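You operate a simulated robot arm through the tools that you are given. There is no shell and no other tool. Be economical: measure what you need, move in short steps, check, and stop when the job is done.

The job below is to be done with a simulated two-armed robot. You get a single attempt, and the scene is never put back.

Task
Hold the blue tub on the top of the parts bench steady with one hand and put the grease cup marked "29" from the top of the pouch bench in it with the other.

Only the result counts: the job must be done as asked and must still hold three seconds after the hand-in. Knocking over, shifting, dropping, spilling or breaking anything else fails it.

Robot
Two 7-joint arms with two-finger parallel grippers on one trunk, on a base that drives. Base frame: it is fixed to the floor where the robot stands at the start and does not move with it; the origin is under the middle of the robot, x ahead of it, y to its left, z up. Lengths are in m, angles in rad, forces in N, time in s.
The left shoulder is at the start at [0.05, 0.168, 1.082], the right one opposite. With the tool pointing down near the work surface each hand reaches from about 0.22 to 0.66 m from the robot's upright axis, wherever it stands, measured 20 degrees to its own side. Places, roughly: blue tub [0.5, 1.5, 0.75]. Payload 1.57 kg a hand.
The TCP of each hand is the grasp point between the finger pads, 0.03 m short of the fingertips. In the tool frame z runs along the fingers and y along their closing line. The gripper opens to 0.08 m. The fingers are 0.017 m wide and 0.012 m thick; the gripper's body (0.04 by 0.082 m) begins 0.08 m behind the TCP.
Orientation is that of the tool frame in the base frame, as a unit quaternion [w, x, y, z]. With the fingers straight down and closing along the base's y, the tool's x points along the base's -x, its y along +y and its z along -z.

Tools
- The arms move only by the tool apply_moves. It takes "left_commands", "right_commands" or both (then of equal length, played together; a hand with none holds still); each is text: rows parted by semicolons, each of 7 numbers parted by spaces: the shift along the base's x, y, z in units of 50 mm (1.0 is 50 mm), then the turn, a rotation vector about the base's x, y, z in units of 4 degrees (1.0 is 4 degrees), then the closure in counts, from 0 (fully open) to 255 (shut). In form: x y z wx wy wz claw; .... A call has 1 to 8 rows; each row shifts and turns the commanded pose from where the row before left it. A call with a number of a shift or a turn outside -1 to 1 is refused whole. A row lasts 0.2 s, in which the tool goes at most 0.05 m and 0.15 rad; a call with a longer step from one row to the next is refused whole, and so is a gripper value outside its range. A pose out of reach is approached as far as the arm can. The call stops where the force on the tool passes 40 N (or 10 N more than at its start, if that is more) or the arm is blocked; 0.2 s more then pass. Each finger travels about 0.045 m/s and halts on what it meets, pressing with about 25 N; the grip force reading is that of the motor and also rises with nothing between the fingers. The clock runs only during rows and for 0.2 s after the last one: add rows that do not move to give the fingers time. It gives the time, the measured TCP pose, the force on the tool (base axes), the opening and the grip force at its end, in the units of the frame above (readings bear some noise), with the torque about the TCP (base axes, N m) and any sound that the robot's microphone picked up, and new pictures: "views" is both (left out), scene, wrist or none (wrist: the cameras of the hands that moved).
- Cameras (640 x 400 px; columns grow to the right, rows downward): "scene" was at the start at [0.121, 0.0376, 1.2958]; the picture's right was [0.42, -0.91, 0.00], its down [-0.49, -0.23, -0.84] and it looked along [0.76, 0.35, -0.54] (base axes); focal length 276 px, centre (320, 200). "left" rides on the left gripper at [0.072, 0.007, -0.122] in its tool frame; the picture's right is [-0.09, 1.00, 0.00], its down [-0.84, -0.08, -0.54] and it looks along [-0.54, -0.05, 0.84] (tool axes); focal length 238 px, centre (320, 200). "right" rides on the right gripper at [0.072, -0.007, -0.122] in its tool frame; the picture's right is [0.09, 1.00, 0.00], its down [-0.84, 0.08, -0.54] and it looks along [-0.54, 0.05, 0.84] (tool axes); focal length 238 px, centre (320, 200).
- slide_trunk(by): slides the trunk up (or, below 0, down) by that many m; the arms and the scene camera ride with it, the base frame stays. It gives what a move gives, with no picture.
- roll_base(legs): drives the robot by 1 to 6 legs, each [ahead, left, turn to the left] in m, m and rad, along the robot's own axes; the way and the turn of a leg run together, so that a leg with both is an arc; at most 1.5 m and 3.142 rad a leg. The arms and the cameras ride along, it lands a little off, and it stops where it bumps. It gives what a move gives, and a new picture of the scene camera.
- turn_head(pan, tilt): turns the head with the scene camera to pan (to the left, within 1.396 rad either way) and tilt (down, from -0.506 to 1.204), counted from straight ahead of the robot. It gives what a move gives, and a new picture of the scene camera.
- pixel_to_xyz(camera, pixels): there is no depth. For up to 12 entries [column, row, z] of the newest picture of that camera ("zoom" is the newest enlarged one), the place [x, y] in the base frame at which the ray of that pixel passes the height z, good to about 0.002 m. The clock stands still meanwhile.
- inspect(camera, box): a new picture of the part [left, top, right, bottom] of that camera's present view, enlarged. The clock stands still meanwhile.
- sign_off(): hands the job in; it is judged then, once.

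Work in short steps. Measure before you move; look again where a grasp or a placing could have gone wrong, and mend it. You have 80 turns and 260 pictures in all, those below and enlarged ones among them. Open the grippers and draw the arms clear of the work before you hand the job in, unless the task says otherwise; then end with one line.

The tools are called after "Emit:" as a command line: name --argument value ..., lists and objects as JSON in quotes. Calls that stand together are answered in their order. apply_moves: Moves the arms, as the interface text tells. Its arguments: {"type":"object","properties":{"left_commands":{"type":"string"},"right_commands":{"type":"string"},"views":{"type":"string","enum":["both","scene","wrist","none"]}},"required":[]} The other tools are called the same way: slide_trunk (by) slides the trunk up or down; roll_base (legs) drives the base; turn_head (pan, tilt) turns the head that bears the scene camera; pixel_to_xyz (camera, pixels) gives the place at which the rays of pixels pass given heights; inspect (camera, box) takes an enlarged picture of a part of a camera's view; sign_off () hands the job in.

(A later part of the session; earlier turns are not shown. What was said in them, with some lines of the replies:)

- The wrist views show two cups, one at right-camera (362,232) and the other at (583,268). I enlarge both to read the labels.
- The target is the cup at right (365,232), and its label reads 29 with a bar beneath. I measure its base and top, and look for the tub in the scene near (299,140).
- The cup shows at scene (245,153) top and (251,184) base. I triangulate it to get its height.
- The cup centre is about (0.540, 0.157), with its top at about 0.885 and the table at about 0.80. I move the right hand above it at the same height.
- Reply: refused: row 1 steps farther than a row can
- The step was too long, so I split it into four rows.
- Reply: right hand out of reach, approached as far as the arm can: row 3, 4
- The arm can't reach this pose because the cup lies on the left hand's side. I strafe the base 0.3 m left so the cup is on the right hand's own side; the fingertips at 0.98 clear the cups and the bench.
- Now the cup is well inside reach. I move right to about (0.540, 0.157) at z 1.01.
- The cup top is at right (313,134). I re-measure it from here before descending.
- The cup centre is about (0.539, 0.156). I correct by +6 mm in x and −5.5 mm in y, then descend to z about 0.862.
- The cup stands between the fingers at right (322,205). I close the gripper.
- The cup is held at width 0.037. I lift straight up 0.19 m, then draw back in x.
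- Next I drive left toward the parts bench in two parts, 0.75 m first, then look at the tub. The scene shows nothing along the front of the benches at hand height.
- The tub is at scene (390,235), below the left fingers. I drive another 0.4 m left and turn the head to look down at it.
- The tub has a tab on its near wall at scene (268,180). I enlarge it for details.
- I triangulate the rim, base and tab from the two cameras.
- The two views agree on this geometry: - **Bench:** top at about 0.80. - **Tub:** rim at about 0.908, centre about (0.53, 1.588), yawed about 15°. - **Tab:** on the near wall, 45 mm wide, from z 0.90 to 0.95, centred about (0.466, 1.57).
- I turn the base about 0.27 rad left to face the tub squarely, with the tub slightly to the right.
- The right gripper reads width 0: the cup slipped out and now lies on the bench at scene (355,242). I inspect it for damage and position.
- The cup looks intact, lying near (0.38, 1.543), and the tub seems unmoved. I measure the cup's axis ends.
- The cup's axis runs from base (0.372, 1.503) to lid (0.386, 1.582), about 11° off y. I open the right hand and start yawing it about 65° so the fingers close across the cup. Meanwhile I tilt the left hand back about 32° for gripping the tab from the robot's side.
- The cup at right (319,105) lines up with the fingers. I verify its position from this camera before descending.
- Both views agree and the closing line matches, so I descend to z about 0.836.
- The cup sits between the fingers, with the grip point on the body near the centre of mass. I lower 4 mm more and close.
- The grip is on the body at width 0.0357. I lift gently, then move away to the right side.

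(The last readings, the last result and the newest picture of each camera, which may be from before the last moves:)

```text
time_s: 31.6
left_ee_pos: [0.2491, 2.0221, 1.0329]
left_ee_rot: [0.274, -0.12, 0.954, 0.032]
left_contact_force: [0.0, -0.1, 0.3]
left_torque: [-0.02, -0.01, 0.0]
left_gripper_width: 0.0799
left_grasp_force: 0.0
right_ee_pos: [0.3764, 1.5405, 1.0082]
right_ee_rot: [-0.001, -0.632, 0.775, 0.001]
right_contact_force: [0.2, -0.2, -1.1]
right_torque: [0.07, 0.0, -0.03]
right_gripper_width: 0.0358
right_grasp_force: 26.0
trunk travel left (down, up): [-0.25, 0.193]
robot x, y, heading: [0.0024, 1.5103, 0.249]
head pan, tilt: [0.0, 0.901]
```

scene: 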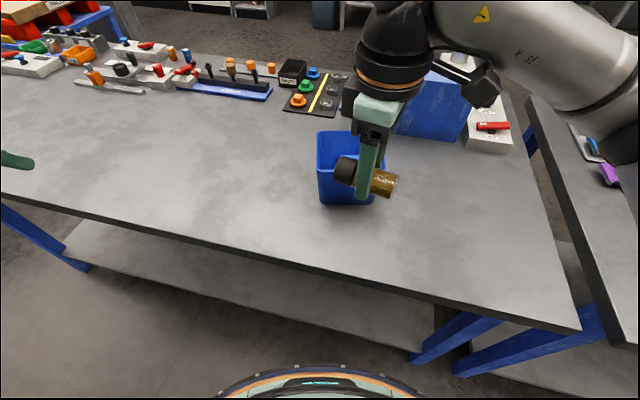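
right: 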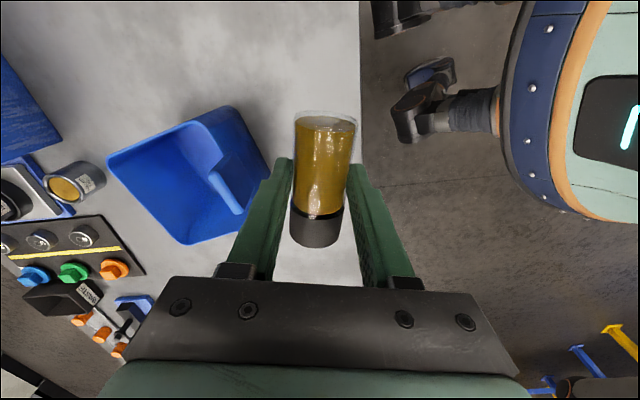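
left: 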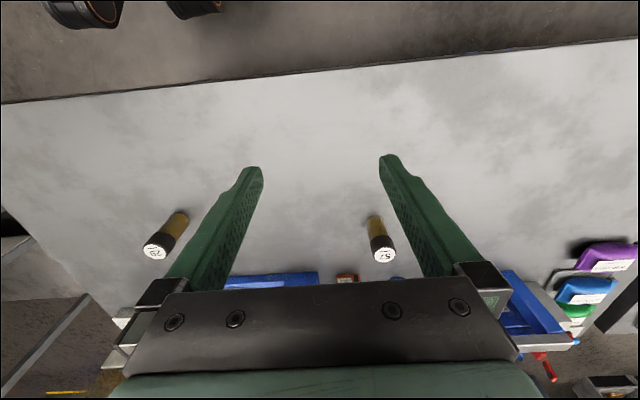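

The cup is held firmly. I move the right hand aside to about (0.50, 1.40) while yawing +25° to align with the tub, and bring the left hand part way in.

Emit:
apply_moves --right_commands "0.3 -0.35 0 0 0 0.8 255;0.3 -0.35 0 0 0 0.8 255;0.3 -0.35 0 0 0 0.8 255;0.3 -0.35 0 0 0 0.8 255;0.3 -0.35 0 0 0 0.8 255;0.3 -0.35 0 0 0 0.8 255;0.3 -0.35 0 0 0 0.8 255;0.3 -0.35 0 0 0 0.8 255" --left_commands "0.25 -0.5 0 0 0 0 0;0.25 -0.5 0 0 0 0 0;0.25 -0.5 0 0 0 0 0;0.25 -0.5 0 0 0 0 0;0.25 -0.5 0 0 0 0 0;0.25 -0.5 0 0 0 0 0;0.25 -0.5 0 0 0 0 0;0.25 -0.5 0 0 0 0 0"

```text
time_s: 33.4
left_ee_pos: [0.3489, 1.8193, 1.0328]
left_ee_rot: [0.273, -0.121, 0.954, 0.034]
left_contact_force: [-0.2, 0.2, -0.1]
left_torque: [0.0, -0.01, 0.03]
left_gripper_width: 0.0801
left_grasp_force: 0.0
right_ee_pos: [0.3116, 1.4528, 1.0015]
right_ee_rot: [0.001, 0.787, -0.617, 0.0]
right_contact_force: [0.2, -0.3, -1.2]
right_torque: [-0.04, 0.04, -0.03]
right_gripper_width: 0.0356
right_grasp_force: 25.3
right hand out of reach, approached as far as the arm can: row 3, 4, 5, 6, 7, 8
trunk travel left (down, up): [-0.25, 0.193]
robot x, y, heading: [0.002, 1.5099, 0.253]
head pan, tilt: [0.0, 0.901]
```

scene: 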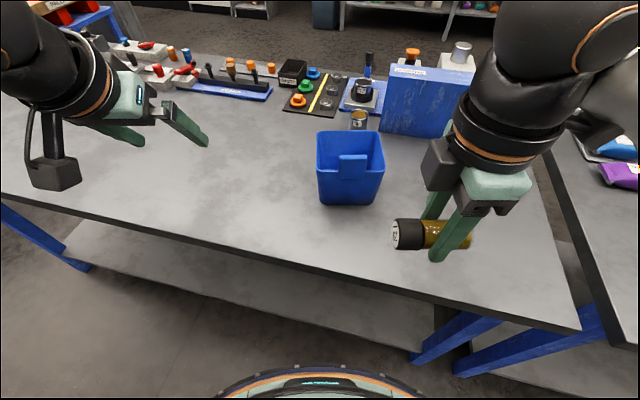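
right: 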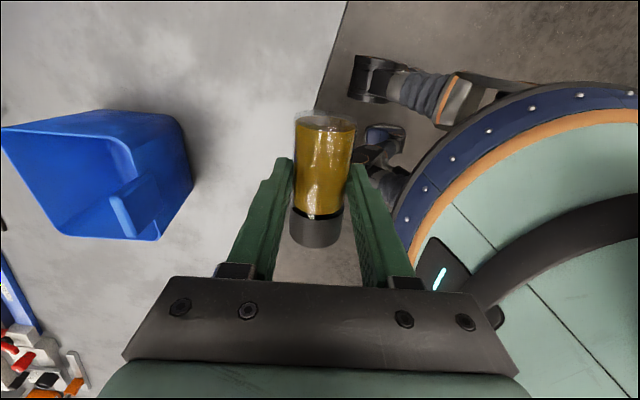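
left: 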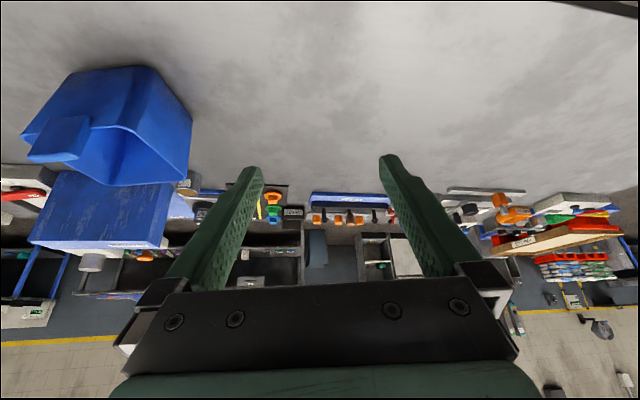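

The full 90° yaw isn't reachable there. A 65° yaw also fits, since the cup can lie diagonally in the tub, so I turn back 25° while moving the right hand forward. The left hand holds.

Emit:
apply_moves --right_commands "0.1 0 0.05 0 0 -1 255;0.3 0 0.05 0 0 -1 255;0.45 0 0.05 0 0 -1 255;0.5 0 0 0 0 -1 255;0.55 0 0 0 0 -1 255;0.55 0 0 0 0 -1 255;0.5 0 0 0 0 -0.2 255;0 0 0 0 0 0 255"

```text
time_s: 35.2
left_ee_pos: [0.3487, 1.8196, 1.0324]
left_ee_rot: [0.274, -0.12, 0.954, 0.033]
left_contact_force: [0.1, 0.8, -0.2]
left_torque: [-0.01, -0.01, -0.02]
left_gripper_width: 0.08
left_grasp_force: 0.1
right_ee_pos: [0.4244, 1.4675, 1.0095]
right_ee_rot: [0.0, -0.635, 0.773, 0.001]
right_contact_force: [0.4, -0.7, -0.8]
right_torque: [0.02, 0.01, 0.0]
right_gripper_width: 0.0357
right_grasp_force: 25.1
right hand out of reach, approached as far as the arm can: row 5, 6, 7
trunk travel left (down, up): [-0.25, 0.193]
robot x, y, heading: [-0.0018, 1.5159, 0.249]
head pan, tilt: [0.0, 0.901]
```

scene: 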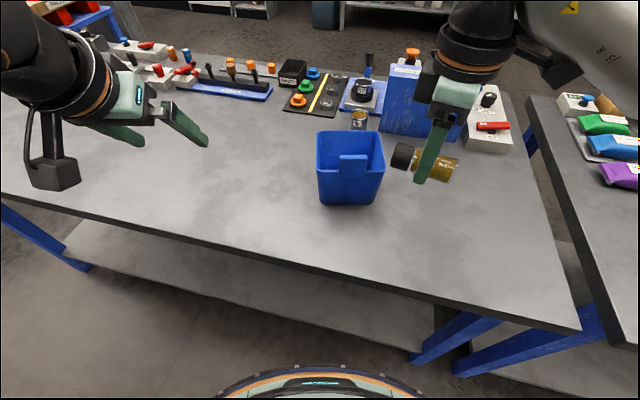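
right: 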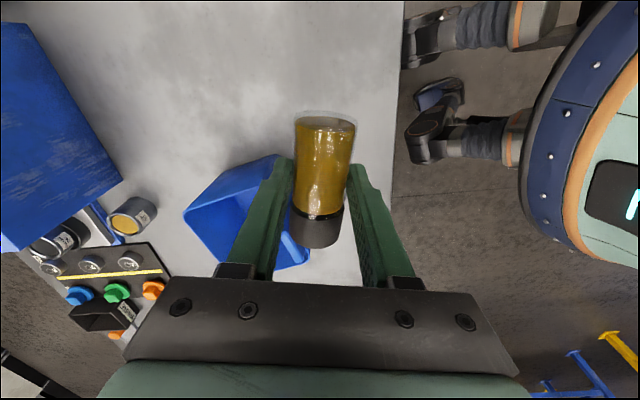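

The yaw limits outward reach on the far right. I test whether the right hand can hover over the tub at this yaw, with the cup bottom at about 0.975, above the tab.

Emit:
apply_moves --right_commands "0.1 0.45 0.1 0 0 0 255;0.35 0.45 0 0 0 0 255;0.4 0.45 0 0 0 0 255;0.4 0.45 0 0 0 0 255;0.4 0.3 0 0 0 0 255;0.4 0.1 0 0 0 0 255;0 0 0 0 0 0 255"

```text
time_s: 36.8
left_ee_pos: [0.3496, 1.8187, 1.0322]
left_ee_rot: [0.273, -0.12, 0.954, 0.033]
left_contact_force: [0.2, -0.5, 0.2]
left_torque: [-0.01, 0.02, -0.01]
left_gripper_width: 0.0802
left_grasp_force: 0.1
right_ee_pos: [0.4311, 1.4994, 1.012]
right_ee_rot: [0.0, -0.635, 0.772, 0.002]
right_contact_force: [0.4, 0.3, -0.8]
right_torque: [-0.01, -0.03, 0.04]
right_gripper_width: 0.0358
right_grasp_force: 25.1
right hand out of reach, approached as far as the arm can: row 2, 3, 4, 5, 6
trunk travel left (down, up): [-0.25, 0.193]
robot x, y, heading: [-0.0006, 1.5139, 0.25]
head pan, tilt: [0.0, 0.901]
```

scene: 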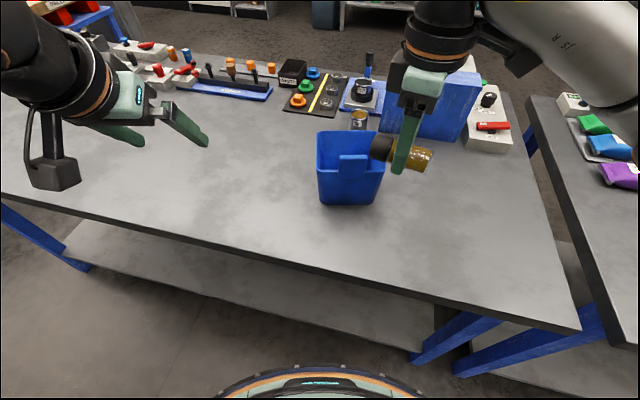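
right: 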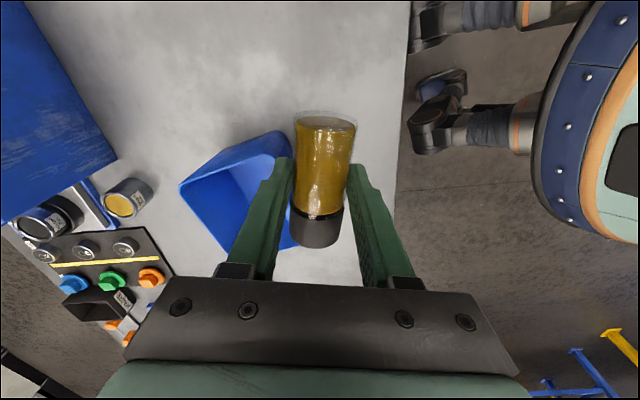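

A positive yaw limits forward reach, so I go to the opposite yaw, with the camera on the left. I rotate the right hand negatively in steps, raised 2 cm, at a clear spot.

Emit:
apply_moves --right_commands "0 0 0.4 0 0 -1 255;0 0 0 0 0 -1 255;0 0 0 0 0 -1 255;0 0 0 0 0 -1 255;0 0 0 0 0 -1 255;0 0 0 0 0 -1 255;0 0 0 0 0 -1 255;0 0 0 0 0 -1 255" --views "none"

Emit:
apply_moves --right_commands "0.2 0.2 0 0 0 -1 255;0.2 0.2 0 0 0 -1 255;0.2 0.2 0 0 0 -1 255;0.2 0.2 0 0 0 -1 255;0.2 0.2 0 0 0 -1 255;0.2 0.2 0 0 0 -1 255;0.2 0.2 0 0 0 -1 255;0.2 0.2 0 0 0 -1 255" --views "scene"

```text
time_s: 38.6
left_ee_pos: [0.3489, 1.8194, 1.0328]
left_ee_rot: [0.273, -0.12, 0.954, 0.033]
left_contact_force: [0.9, -0.5, 0.6]
left_torque: [0.0, -0.01, 0.01]
left_gripper_width: 0.0801
left_grasp_force: 0.0
right_ee_pos: [0.435, 1.4995, 1.0345]
right_ee_rot: [0.001, -0.398, 0.917, 0.001]
right_contact_force: [0.0, 0.0, -1.3]
right_torque: [0.0, -0.03, -0.02]
right_gripper_width: 0.0356
right_grasp_force: 25.1
trunk travel left (down, up): [-0.25, 0.193]
robot x, y, heading: [0.0045, 1.5114, 0.253]
head pan, tilt: [0.0, 0.901]
```

```text
time_s: 40.4
left_ee_pos: [0.3486, 1.8189, 1.033]
left_ee_rot: [0.274, -0.12, 0.954, 0.033]
left_contact_force: [-0.9, 0.4, -0.5]
left_torque: [0.01, 0.0, 0.01]
left_gripper_width: 0.0797
left_grasp_force: 0.1
right_ee_pos: [0.5144, 1.5802, 1.036]
right_ee_rot: [0.002, -0.13, 0.991, 0.0]
right_contact_force: [-1.1, -0.7, -1.7]
right_torque: [0.0, 0.02, 0.0]
right_gripper_width: 0.0355
right_grasp_force: 25.0
trunk travel left (down, up): [-0.25, 0.193]
robot x, y, heading: [0.0037, 1.5118, 0.249]
head pan, tilt: [0.0, 0.901]
```

scene: 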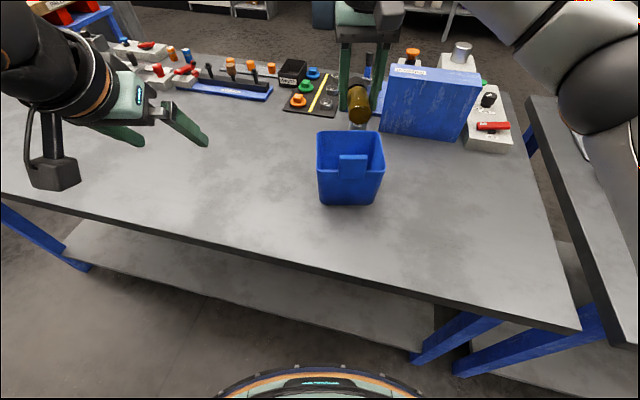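

The tub is reachable at yaw 0. I continue rotating to about −64°, centring over (0.528, 1.590).

Emit:
apply_moves --right_commands "0.04 0.025 0 0 0 -1 255;0.04 0.025 0 0 0 -1 255;0.04 0.025 0 0 0 -1 255;0.04 0.025 0 0 0 -1 255;0.04 0.025 0 0 0 -1 255;0.04 0.025 0 0 0 -1 255;0.04 0.025 0 0 0 -1 255;0.04 0.025 0 0 0 -1 255" --views "none"

Emit:
apply_moves --right_commands "0 0 0 0 0 -1 255;0 0 0 0 0 -1 255;0 0 0 0 0 -1 255;0 0 0 0 0 -1 255;0 0 0 0 0 -1 255;0 0 0 0 0 -1 255;0 0 0 0 0 -1 255;0 0 0 0 0 -1 255"

```text
time_s: 42.2
left_ee_pos: [0.348, 1.8206, 1.0333]
left_ee_rot: [0.273, -0.12, 0.954, 0.033]
left_contact_force: [0.1, -0.4, 0.5]
left_torque: [0.02, 0.02, 0.0]
left_gripper_width: 0.0798
left_grasp_force: 0.0
right_ee_pos: [0.529, 1.5899, 1.0353]
right_ee_rot: [0.001, 0.148, 0.989, 0.001]
right_contact_force: [-0.8, 0.3, -1.4]
right_torque: [0.03, -0.01, 0.01]
right_gripper_width: 0.0359
right_grasp_force: 24.6
trunk travel left (down, up): [-0.25, 0.193]
robot x, y, heading: [0.0031, 1.5119, 0.254]
head pan, tilt: [0.0, 0.901]
```

```text
time_s: 44.0
left_ee_pos: [0.3487, 1.8194, 1.0329]
left_ee_rot: [0.274, -0.12, 0.954, 0.033]
left_contact_force: [0.5, 0.0, -0.4]
left_torque: [-0.02, 0.02, -0.02]
left_gripper_width: 0.0801
left_grasp_force: 0.1
right_ee_pos: [0.53, 1.5896, 1.0356]
right_ee_rot: [0.001, 0.414, 0.91, 0.0]
right_contact_force: [0.2, -0.1, -1.5]
right_torque: [-0.02, -0.02, -0.02]
right_gripper_width: 0.0356
right_grasp_force: 25.4
trunk travel left (down, up): [-0.25, 0.193]
robot x, y, heading: [-0.0006, 1.5118, 0.254]
head pan, tilt: [0.0, 0.901]
```

scene: 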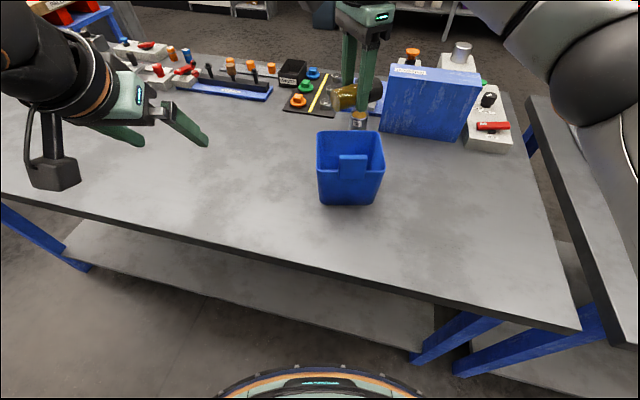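
right: 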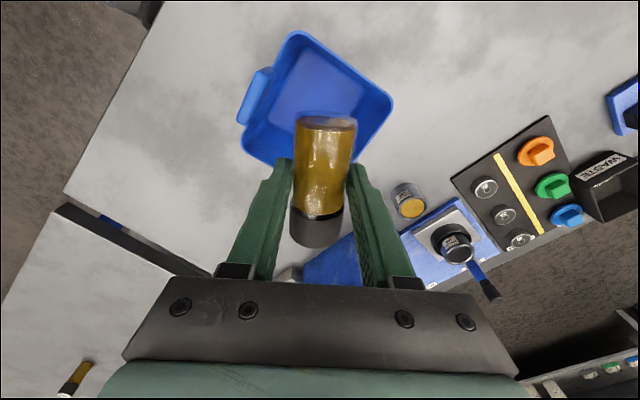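

The cup hovers over the tub and is well placed. I rotate the right hand 16° more for a better fit and bring the left hand to just behind the tab at (0.40, 1.585).

Emit:
apply_moves --right_commands "0 0 0 0 0 -0.8 255;0 0 0 0 0 -0.8 255;0 0 0 0 0 -0.8 255;0 0 0 0 0 -0.8 255;0 0 0 0 0 -0.8 255;0 0 0 0 0 0 255" --left_commands "0.2 -0.93 0 0 0 0 0;0.2 -0.93 0 0 0 0 0;0.2 -0.93 0 0 0 0 0;0.2 -0.93 0 0 0 0 0;0.2 -0.93 0 0 0 0 0;0 0 0 0 0 0 0"

```text
time_s: 45.4
left_ee_pos: [0.3994, 1.5872, 1.0338]
left_ee_rot: [0.273, -0.121, 0.954, 0.033]
left_contact_force: [1.1, 0.8, -0.1]
left_torque: [-0.02, 0.0, -0.02]
left_gripper_width: 0.0803
left_grasp_force: 0.0
right_ee_pos: [0.5291, 1.5878, 1.0351]
right_ee_rot: [0.002, 0.537, 0.844, 0.0]
right_contact_force: [-0.3, -0.3, -1.6]
right_torque: [0.01, 0.0, 0.03]
right_gripper_width: 0.0356
right_grasp_force: 24.7
trunk travel left (down, up): [-0.25, 0.193]
robot x, y, heading: [-0.0012, 1.5105, 0.251]
head pan, tilt: [0.0, 0.901]
```

scene: 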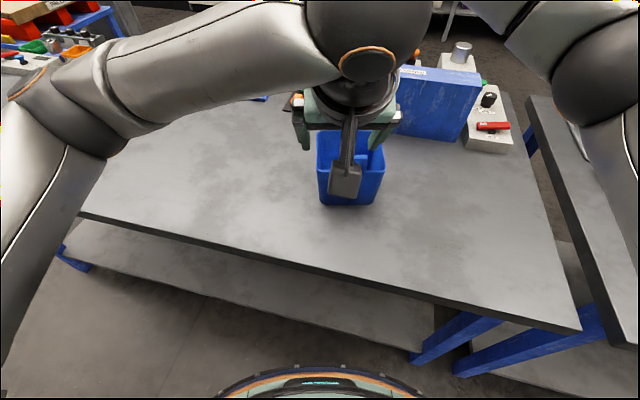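
right: 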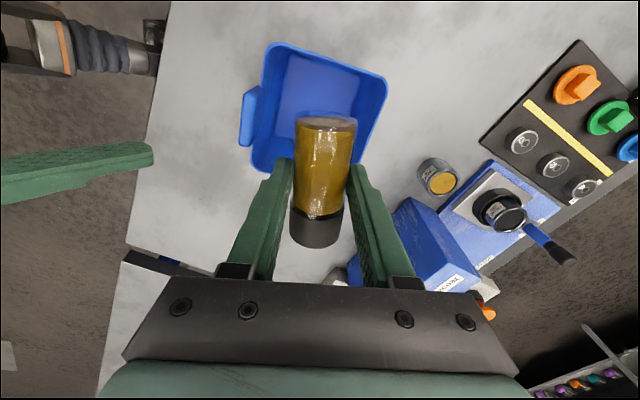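
left: 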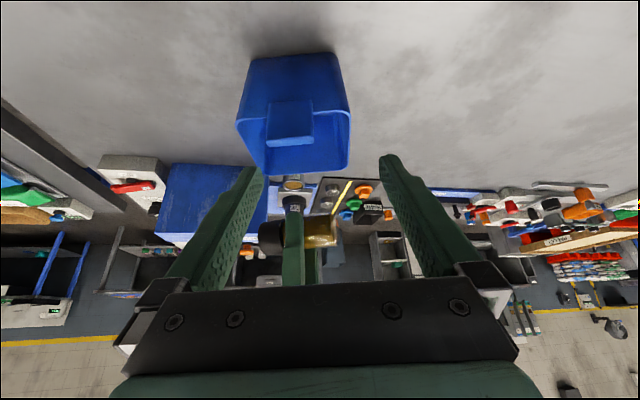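

The left camera sees the tab at about (290,120). I measure its top edge from here.

Emit:
inspect --camera "left" --box '[220, 40, 380, 190]'

Emit:
pixel_to_xyz --camera "left" --pixels '[[268, 143, 0.95], [313, 137, 0.95], [268, 103, 0.9], [312, 100, 0.9], [236, 125, 0.908], [350, 112, 0.908]]'

```text
2.67 times, centred on (300, 115) of left
```

zoom: 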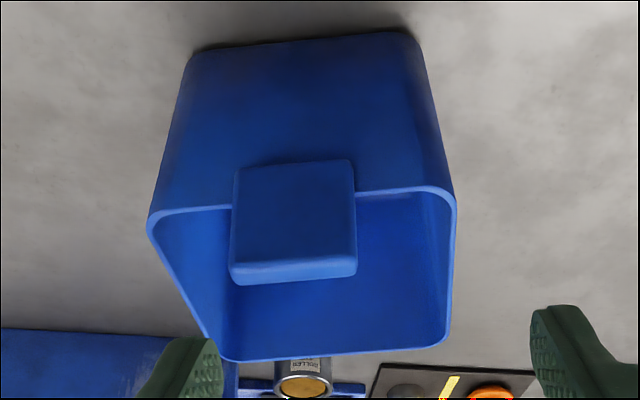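

```text
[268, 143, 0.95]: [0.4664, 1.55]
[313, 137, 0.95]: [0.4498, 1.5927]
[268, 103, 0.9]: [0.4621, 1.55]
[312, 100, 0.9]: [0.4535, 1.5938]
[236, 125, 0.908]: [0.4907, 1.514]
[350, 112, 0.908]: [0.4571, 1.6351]
```

The tab's mid-plane is about (0.464, 1.573). I lower the left hand to z 0.946 in front of the tab, then slide it forward so the fingers straddle the tab.

Emit:
apply_moves --left_commands "0 -0.1 -0.6 0 0 0 0;0 -0.1 -0.6 0 0 0 0;0 -0.08 -0.55 0 0 0 0;0 0 0 0 0 0 0;0.4 0 0 0 0 0 0;0.4 0 0 0 0 0 0;0 0 0 0 0 0 0"

```text
time_s: 47.0
left_ee_pos: [0.4396, 1.5754, 0.945]
left_ee_rot: [0.274, -0.12, 0.954, 0.033]
left_contact_force: [0.4, 0.6, 0.5]
left_torque: [-0.01, -0.01, 0.02]
left_gripper_width: 0.0802
left_grasp_force: 0.0
right_ee_pos: [0.5288, 1.5885, 1.0355]
right_ee_rot: [0.001, 0.537, 0.844, 0.0]
right_contact_force: [-0.9, -0.1, -1.1]
right_torque: [-0.01, 0.01, -0.04]
right_gripper_width: 0.0354
right_grasp_force: 25.1
trunk travel left (down, up): [-0.25, 0.193]
robot x, y, heading: [0.0012, 1.5109, 0.244]
head pan, tilt: [0.0, 0.901]
```

scene: 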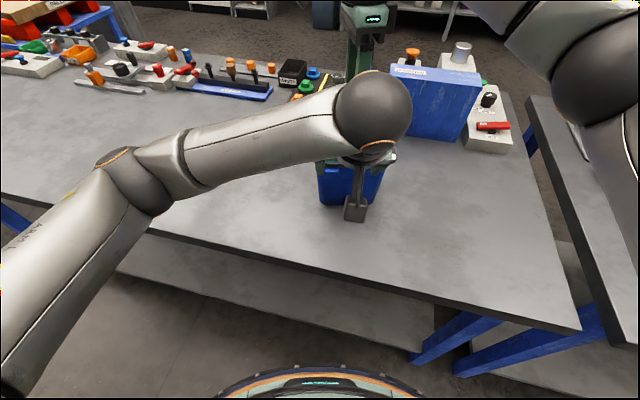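
left: 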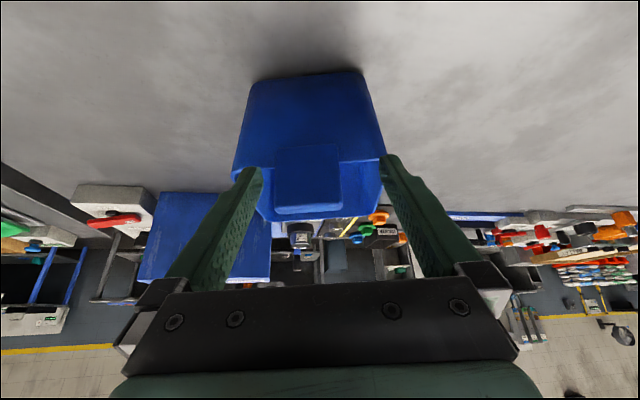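

The fingers straddle the tab, which sits about 7 mm right of centre at column 308 against 319. I move forward about 22 mm with that correction.

Emit:
apply_moves --left_commands "0.23 -0.02 0 0 0 0 0;0.23 -0.02 0 0 0 0 0;0 0 0 0 0 0 0" --views "wrist"

Emit:
inspect --camera "right" --box '[160, 20, 420, 200]'

```text
time_s: 47.8
left_ee_pos: [0.4631, 1.575, 0.9462]
left_ee_rot: [0.273, -0.12, 0.954, 0.033]
left_contact_force: [-1.3, -0.8, 1.1]
left_torque: [0.02, 0.01, 0.01]
left_gripper_width: 0.0801
left_grasp_force: 0.0
right_ee_pos: [0.5283, 1.5895, 1.0352]
right_ee_rot: [0.001, 0.536, 0.844, 0.0]
right_contact_force: [-0.1, -0.2, -1.7]
right_torque: [-0.02, 0.01, 0.02]
right_gripper_width: 0.0357
right_grasp_force: 24.9
trunk travel left (down, up): [-0.25, 0.193]
robot x, y, heading: [-0.0016, 1.5117, 0.25]
head pan, tilt: [0.0, 0.901]
```

left: 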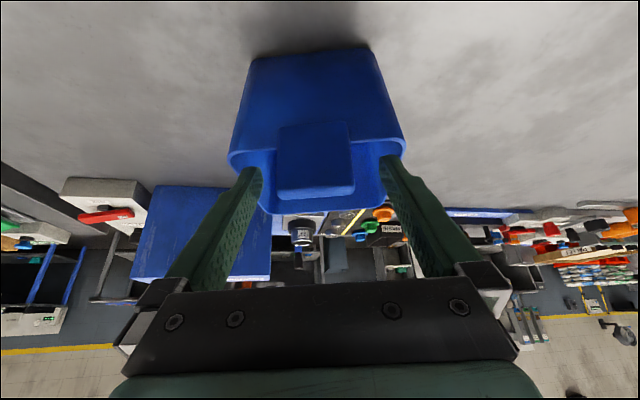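

```text
2.22 times, centred on (290, 110) of right
```

zoom: 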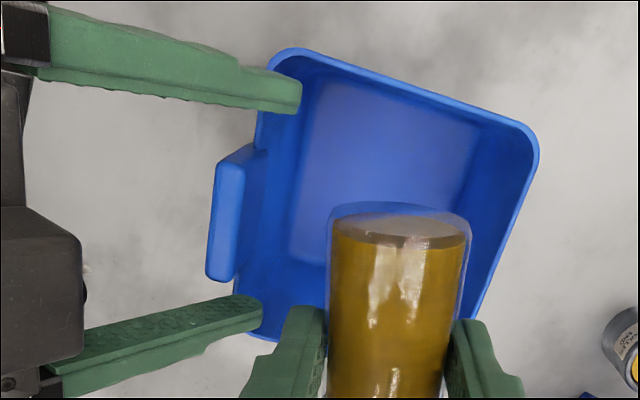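

The left fingers straddle the tab symmetrically, at columns 278–352. I close the left gripper gently on it.

Emit:
apply_moves --left_commands "0 0 0 0 0 0 100;0 0 0 0 0 0 255;0 0 0 0 0 0 255;0 0 0 0 0 0 255;0 0 0 0 0 0 255" --views "wrist"

Emit:
inspect --camera "right" --box '[160, 20, 420, 200]'

```text
time_s: 49.0
left_ee_pos: [0.4615, 1.5742, 0.9473]
left_ee_rot: [0.274, -0.12, 0.954, 0.032]
left_contact_force: [0.4, -1.2, -0.2]
left_torque: [-0.05, -0.01, -0.03]
left_gripper_width: 0.0475
left_grasp_force: 24.9
right_ee_pos: [0.5289, 1.5893, 1.0351]
right_ee_rot: [0.001, 0.536, 0.844, 0.0]
right_contact_force: [-0.1, 0.2, -1.5]
right_torque: [-0.01, 0.01, -0.02]
right_gripper_width: 0.0357
right_grasp_force: 25.1
trunk travel left (down, up): [-0.25, 0.193]
robot x, y, heading: [-0.0016, 1.5102, 0.248]
head pan, tilt: [0.0, 0.901]
```

left: 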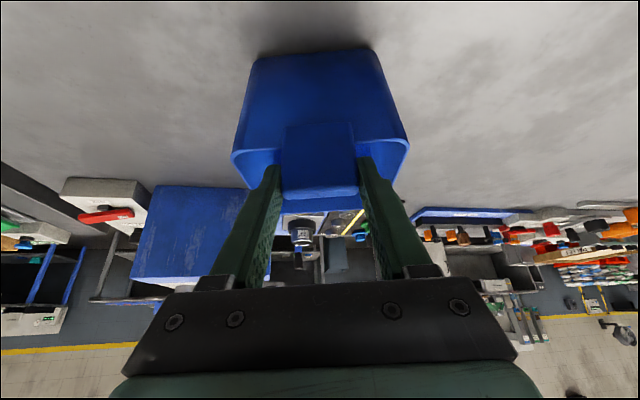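

```text
2.22 times, centred on (290, 110) of right
```

zoom: 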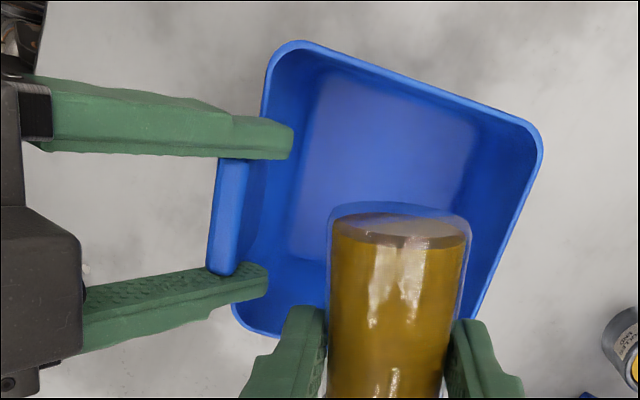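

The left hand holds the tab at width 0.0475. I re-measure the rim from the right hand's view.

Emit:
pixel_to_xyz --camera "zoom" --pixels '[[275, 50, 0.908], [538, 135, 0.908], [475, 318, 0.908], [238, 310, 0.908], [318, 80, 0.803], [480, 130, 0.803], [290, 258, 0.803]]'

```text
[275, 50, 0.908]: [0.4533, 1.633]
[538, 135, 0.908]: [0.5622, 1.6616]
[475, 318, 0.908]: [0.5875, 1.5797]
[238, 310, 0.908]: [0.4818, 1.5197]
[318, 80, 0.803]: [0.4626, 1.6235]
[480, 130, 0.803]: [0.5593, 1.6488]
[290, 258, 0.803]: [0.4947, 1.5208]
```

The tub floor centre is about (0.527, 1.585). I descend the right hand toward (0.533, 1.5865), first to z about 0.91, and check.

Emit:
apply_moves --right_commands "0.08 -0.05 0 0 0 0 255;0 0 -0.5 0 0 0 255;0 0 -0.5 0 0 0 255;0 0 -0.5 0 0 0 255;0 0 -0.5 0 0 0 255;0 0 -0.5 0 0 0 255;0 0 0 0 0 0 255"

```text
time_s: 50.6
left_ee_pos: [0.4617, 1.5752, 0.9459]
left_ee_rot: [0.274, -0.121, 0.954, 0.033]
left_contact_force: [0.2, 0.9, 0.4]
left_torque: [-0.05, -0.02, 0.0]
left_gripper_width: 0.0472
left_grasp_force: 25.1
right_ee_pos: [0.5343, 1.586, 0.9084]
right_ee_rot: [0.001, 0.537, 0.844, 0.001]
right_contact_force: [-0.4, 0.1, -1.6]
right_torque: [0.01, -0.04, 0.0]
right_gripper_width: 0.0359
right_grasp_force: 25.1
trunk travel left (down, up): [-0.25, 0.193]
robot x, y, heading: [0.0017, 1.5125, 0.243]
head pan, tilt: [0.0, 0.901]
```

scene: 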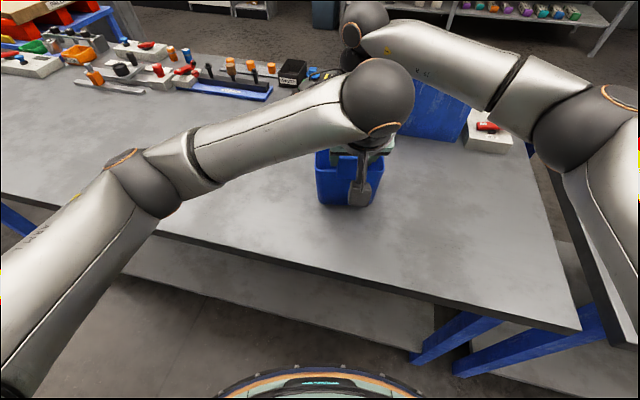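
right: 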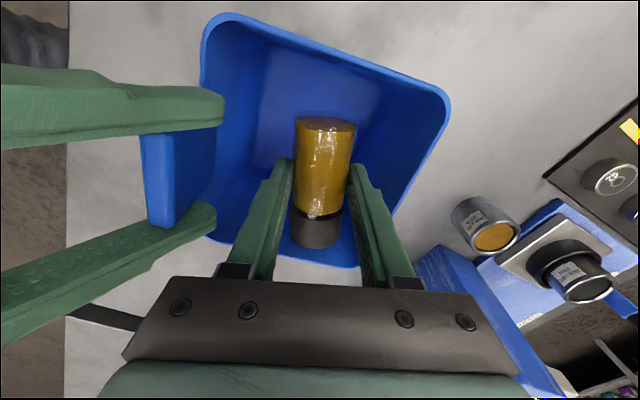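

The cup is inside the rim and clear of the left fingers. Its lid end sits nearer the right wall, so I shift 4 mm left and lower to z about 0.850.

Emit:
apply_moves --right_commands "-0.02 0.09 -0.1 0 0 0 255;0 0 -0.3 0 0 0 255;0 0 -0.3 0 0 0 255;0 0 -0.3 0 0 0 255;0 0 -0.15 0 0 0 255;0 0 0 0 0 0 255" --views "wrist"

```text
time_s: 52.0
left_ee_pos: [0.4619, 1.5739, 0.9475]
left_ee_rot: [0.273, -0.12, 0.954, 0.034]
left_contact_force: [-0.1, 0.9, -0.2]
left_torque: [0.03, 0.01, 0.02]
left_gripper_width: 0.0474
left_grasp_force: 25.4
right_ee_pos: [0.5319, 1.5907, 0.8533]
right_ee_rot: [0.001, 0.537, 0.844, 0.0]
right_contact_force: [-0.4, -0.9, -1.2]
right_torque: [-0.01, 0.02, 0.0]
right_gripper_width: 0.0356
right_grasp_force: 25.1
trunk travel left (down, up): [-0.25, 0.193]
robot x, y, heading: [0.0011, 1.5166, 0.253]
head pan, tilt: [0.0, 0.901]
```

right: 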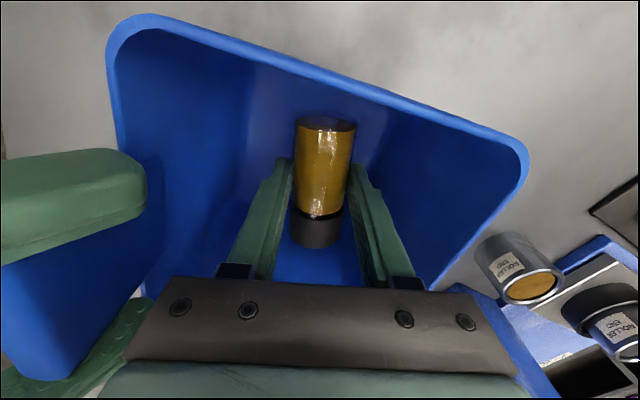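

No contact so far. I lower 5 mm more and open the right fingers part-way to about 0.048.

Emit:
apply_moves --right_commands "0 0 -0.1 0 0 0 255;0 0 0 0 0 0 255;0 0 0 0 0 0 125;0 0 0 0 0 0 105;0 0 0 0 0 0 105;0 0 0 0 0 0 105" --views "wrist"

```text
time_s: 53.4
left_ee_pos: [0.4624, 1.5742, 0.9458]
left_ee_rot: [0.273, -0.12, 0.954, 0.032]
left_contact_force: [0.1, -0.6, -0.5]
left_torque: [-0.06, -0.02, -0.04]
left_gripper_width: 0.0471
left_grasp_force: 24.2
right_ee_pos: [0.5326, 1.5904, 0.8478]
right_ee_rot: [0.001, 0.536, 0.844, 0.0]
right_contact_force: [-0.1, -0.5, -0.1]
right_torque: [-0.02, -0.01, 0.03]
right_gripper_width: 0.0469
right_grasp_force: 0.1
trunk travel left (down, up): [-0.25, 0.193]
robot x, y, heading: [0.0021, 1.5094, 0.248]
head pan, tilt: [0.0, 0.901]
```

right: 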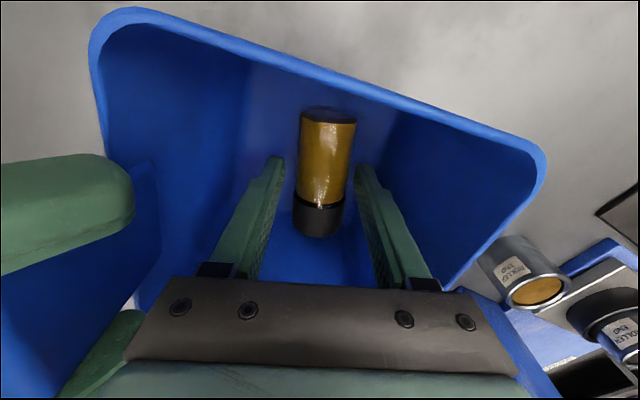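

The cup has dropped onto the tub floor, clear of both fingers. I raise the right hand straight up.

Emit:
apply_moves --right_commands "0 0 0.3 0 0 0 105;0 0 0.6 0 0 0 105;0 0 0.7 0 0 0 105;0 0 0.7 0 0 0 105;0 0 0.7 0 0 0 105;0 0 0.7 0 0 0 105;0 0 0.3 0 0 0 105;0 0 0 0 0 0 105"

```text
time_s: 55.2
left_ee_pos: [0.4621, 1.5744, 0.9471]
left_ee_rot: [0.273, -0.12, 0.954, 0.033]
left_contact_force: [-0.2, 0.2, -0.6]
left_torque: [-0.01, 0.04, 0.01]
left_gripper_width: 0.0472
left_grasp_force: 25.2
right_ee_pos: [0.533, 1.5899, 1.0494]
right_ee_rot: [0.0, 0.537, 0.844, 0.0]
right_contact_force: [0.6, -0.2, -0.3]
right_torque: [-0.01, 0.04, 0.01]
right_gripper_width: 0.0467
right_grasp_force: 0.0
trunk travel left (down, up): [-0.25, 0.193]
robot x, y, heading: [-0.0, 1.5121, 0.252]
head pan, tilt: [0.0, 0.901]
```

scene: 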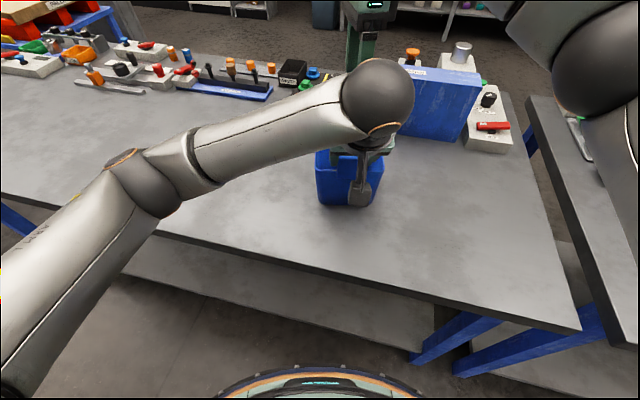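
right: 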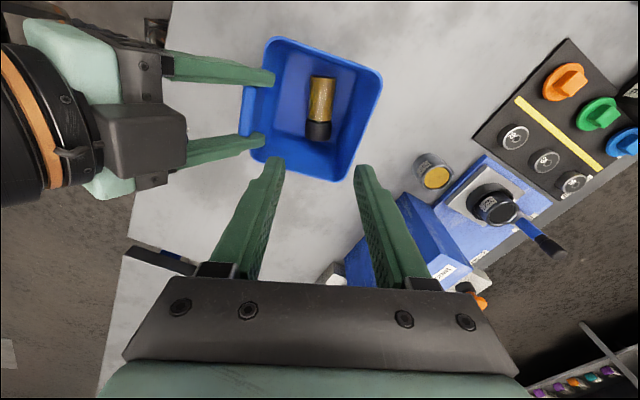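

The cup lies in the tub at right (320,105). I release the tab, then back the left hand straight off along −n.

Emit:
apply_moves --left_commands "0 0 0 0 0 0 0;0 0 0 0 0 0 0;0 0 0 0 0 0 0;0 0 0 0 0 0 0;-0.4 -0.1 0.05 0 0 0 0;-0.7 -0.18 0.1 0 0 0 0;-0.7 -0.18 0.3 0 0 0 0;0 0 0 0 0 0 0"

```text
time_s: 57.0
left_ee_pos: [0.3739, 1.5503, 0.9696]
left_ee_rot: [0.274, -0.12, 0.954, 0.033]
left_contact_force: [0.0, -0.3, -0.5]
left_torque: [0.01, -0.01, 0.0]
left_gripper_width: 0.08
left_grasp_force: 0.0
right_ee_pos: [0.5348, 1.5897, 1.0484]
right_ee_rot: [0.002, 0.537, 0.844, 0.0]
right_contact_force: [0.6, -0.3, -0.1]
right_torque: [-0.01, 0.03, 0.03]
right_gripper_width: 0.047
right_grasp_force: 0.1
trunk travel left (down, up): [-0.25, 0.193]
robot x, y, heading: [0.0003, 1.5121, 0.25]
head pan, tilt: [0.0, 0.901]
```

scene: 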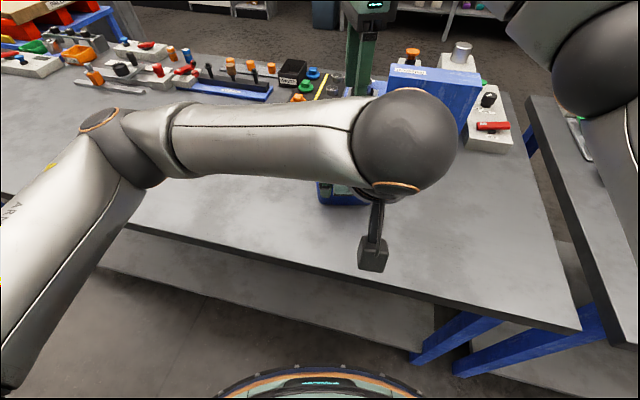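
left: 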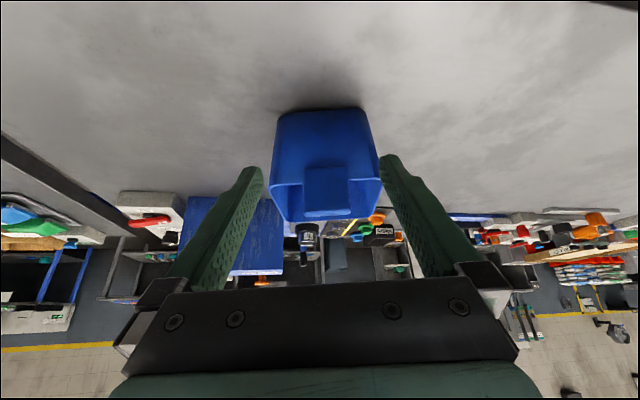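

The left hand is clear of the tab. I draw it left and up and raise the right hand out to its own side, opening it.

Emit:
apply_moves --left_commands "-0.1 0.6 0.4 0 0 0 0;-0.1 0.8 0.3 0 0 0 0;-0.1 0.9 0.1 0 0 0 0;-0.1 0.9 0.1 0 0 0 0;-0.1 0.9 0 0 0 0 0;-0.1 0.9 0 0 0 0 0" --right_commands "-0.1 0 0.3 0 0 0 0;-0.2 -0.5 0.1 0 0 0 0;-0.3 -0.7 0 0 0 0.5 0;-0.3 -0.7 0 0 0 0.5 0;-0.3 -0.7 0 0 0 0.5 0;-0.3 -0.7 0 0 0 0.5 0" --views "scene"

Emit:
inspect --camera "scene" --box '[280, 90, 440, 230]'

```text
time_s: 58.4
left_ee_pos: [0.3403, 1.8026, 1.0129]
left_ee_rot: [0.274, -0.119, 0.954, 0.032]
left_contact_force: [0.2, 0.0, -0.2]
left_torque: [0.02, 0.0, 0.01]
left_gripper_width: 0.0799
left_grasp_force: 0.2
right_ee_pos: [0.4569, 1.4231, 1.0646]
right_ee_rot: [0.001, 0.475, 0.88, 0.0]
right_contact_force: [0.0, -0.2, -0.3]
right_torque: [-0.02, 0.02, 0.02]
right_gripper_width: 0.08
right_grasp_force: 0.1
trunk travel left (down, up): [-0.25, 0.193]
robot x, y, heading: [0.0004, 1.5094, 0.249]
head pan, tilt: [0.0, 0.901]
```

scene: 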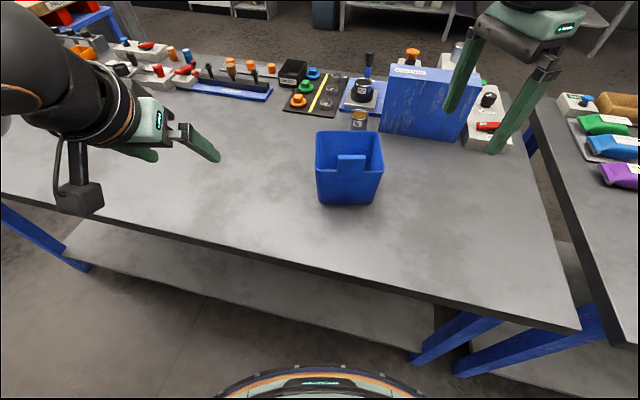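

```text
2.86 times, centred on (360, 160) of scene
```

zoom: 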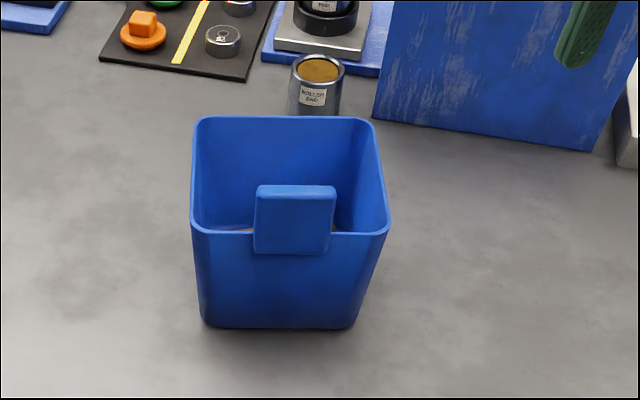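

The tub stands upright where it was, and the last overhead right-hand view shows the cup inside it. Both hands are open and clear and nothing else has moved, so I hand the job in.

Emit:
sign_off

```text
The job is handed in.
```

Grease cup "29" is in the blue tub, lying on its side. I held the tub by its tab with the left hand while the right hand put the cup in; on the way, the cup slipped from the gripper once onto the parts bench, looked undamaged, and I picked it up again.
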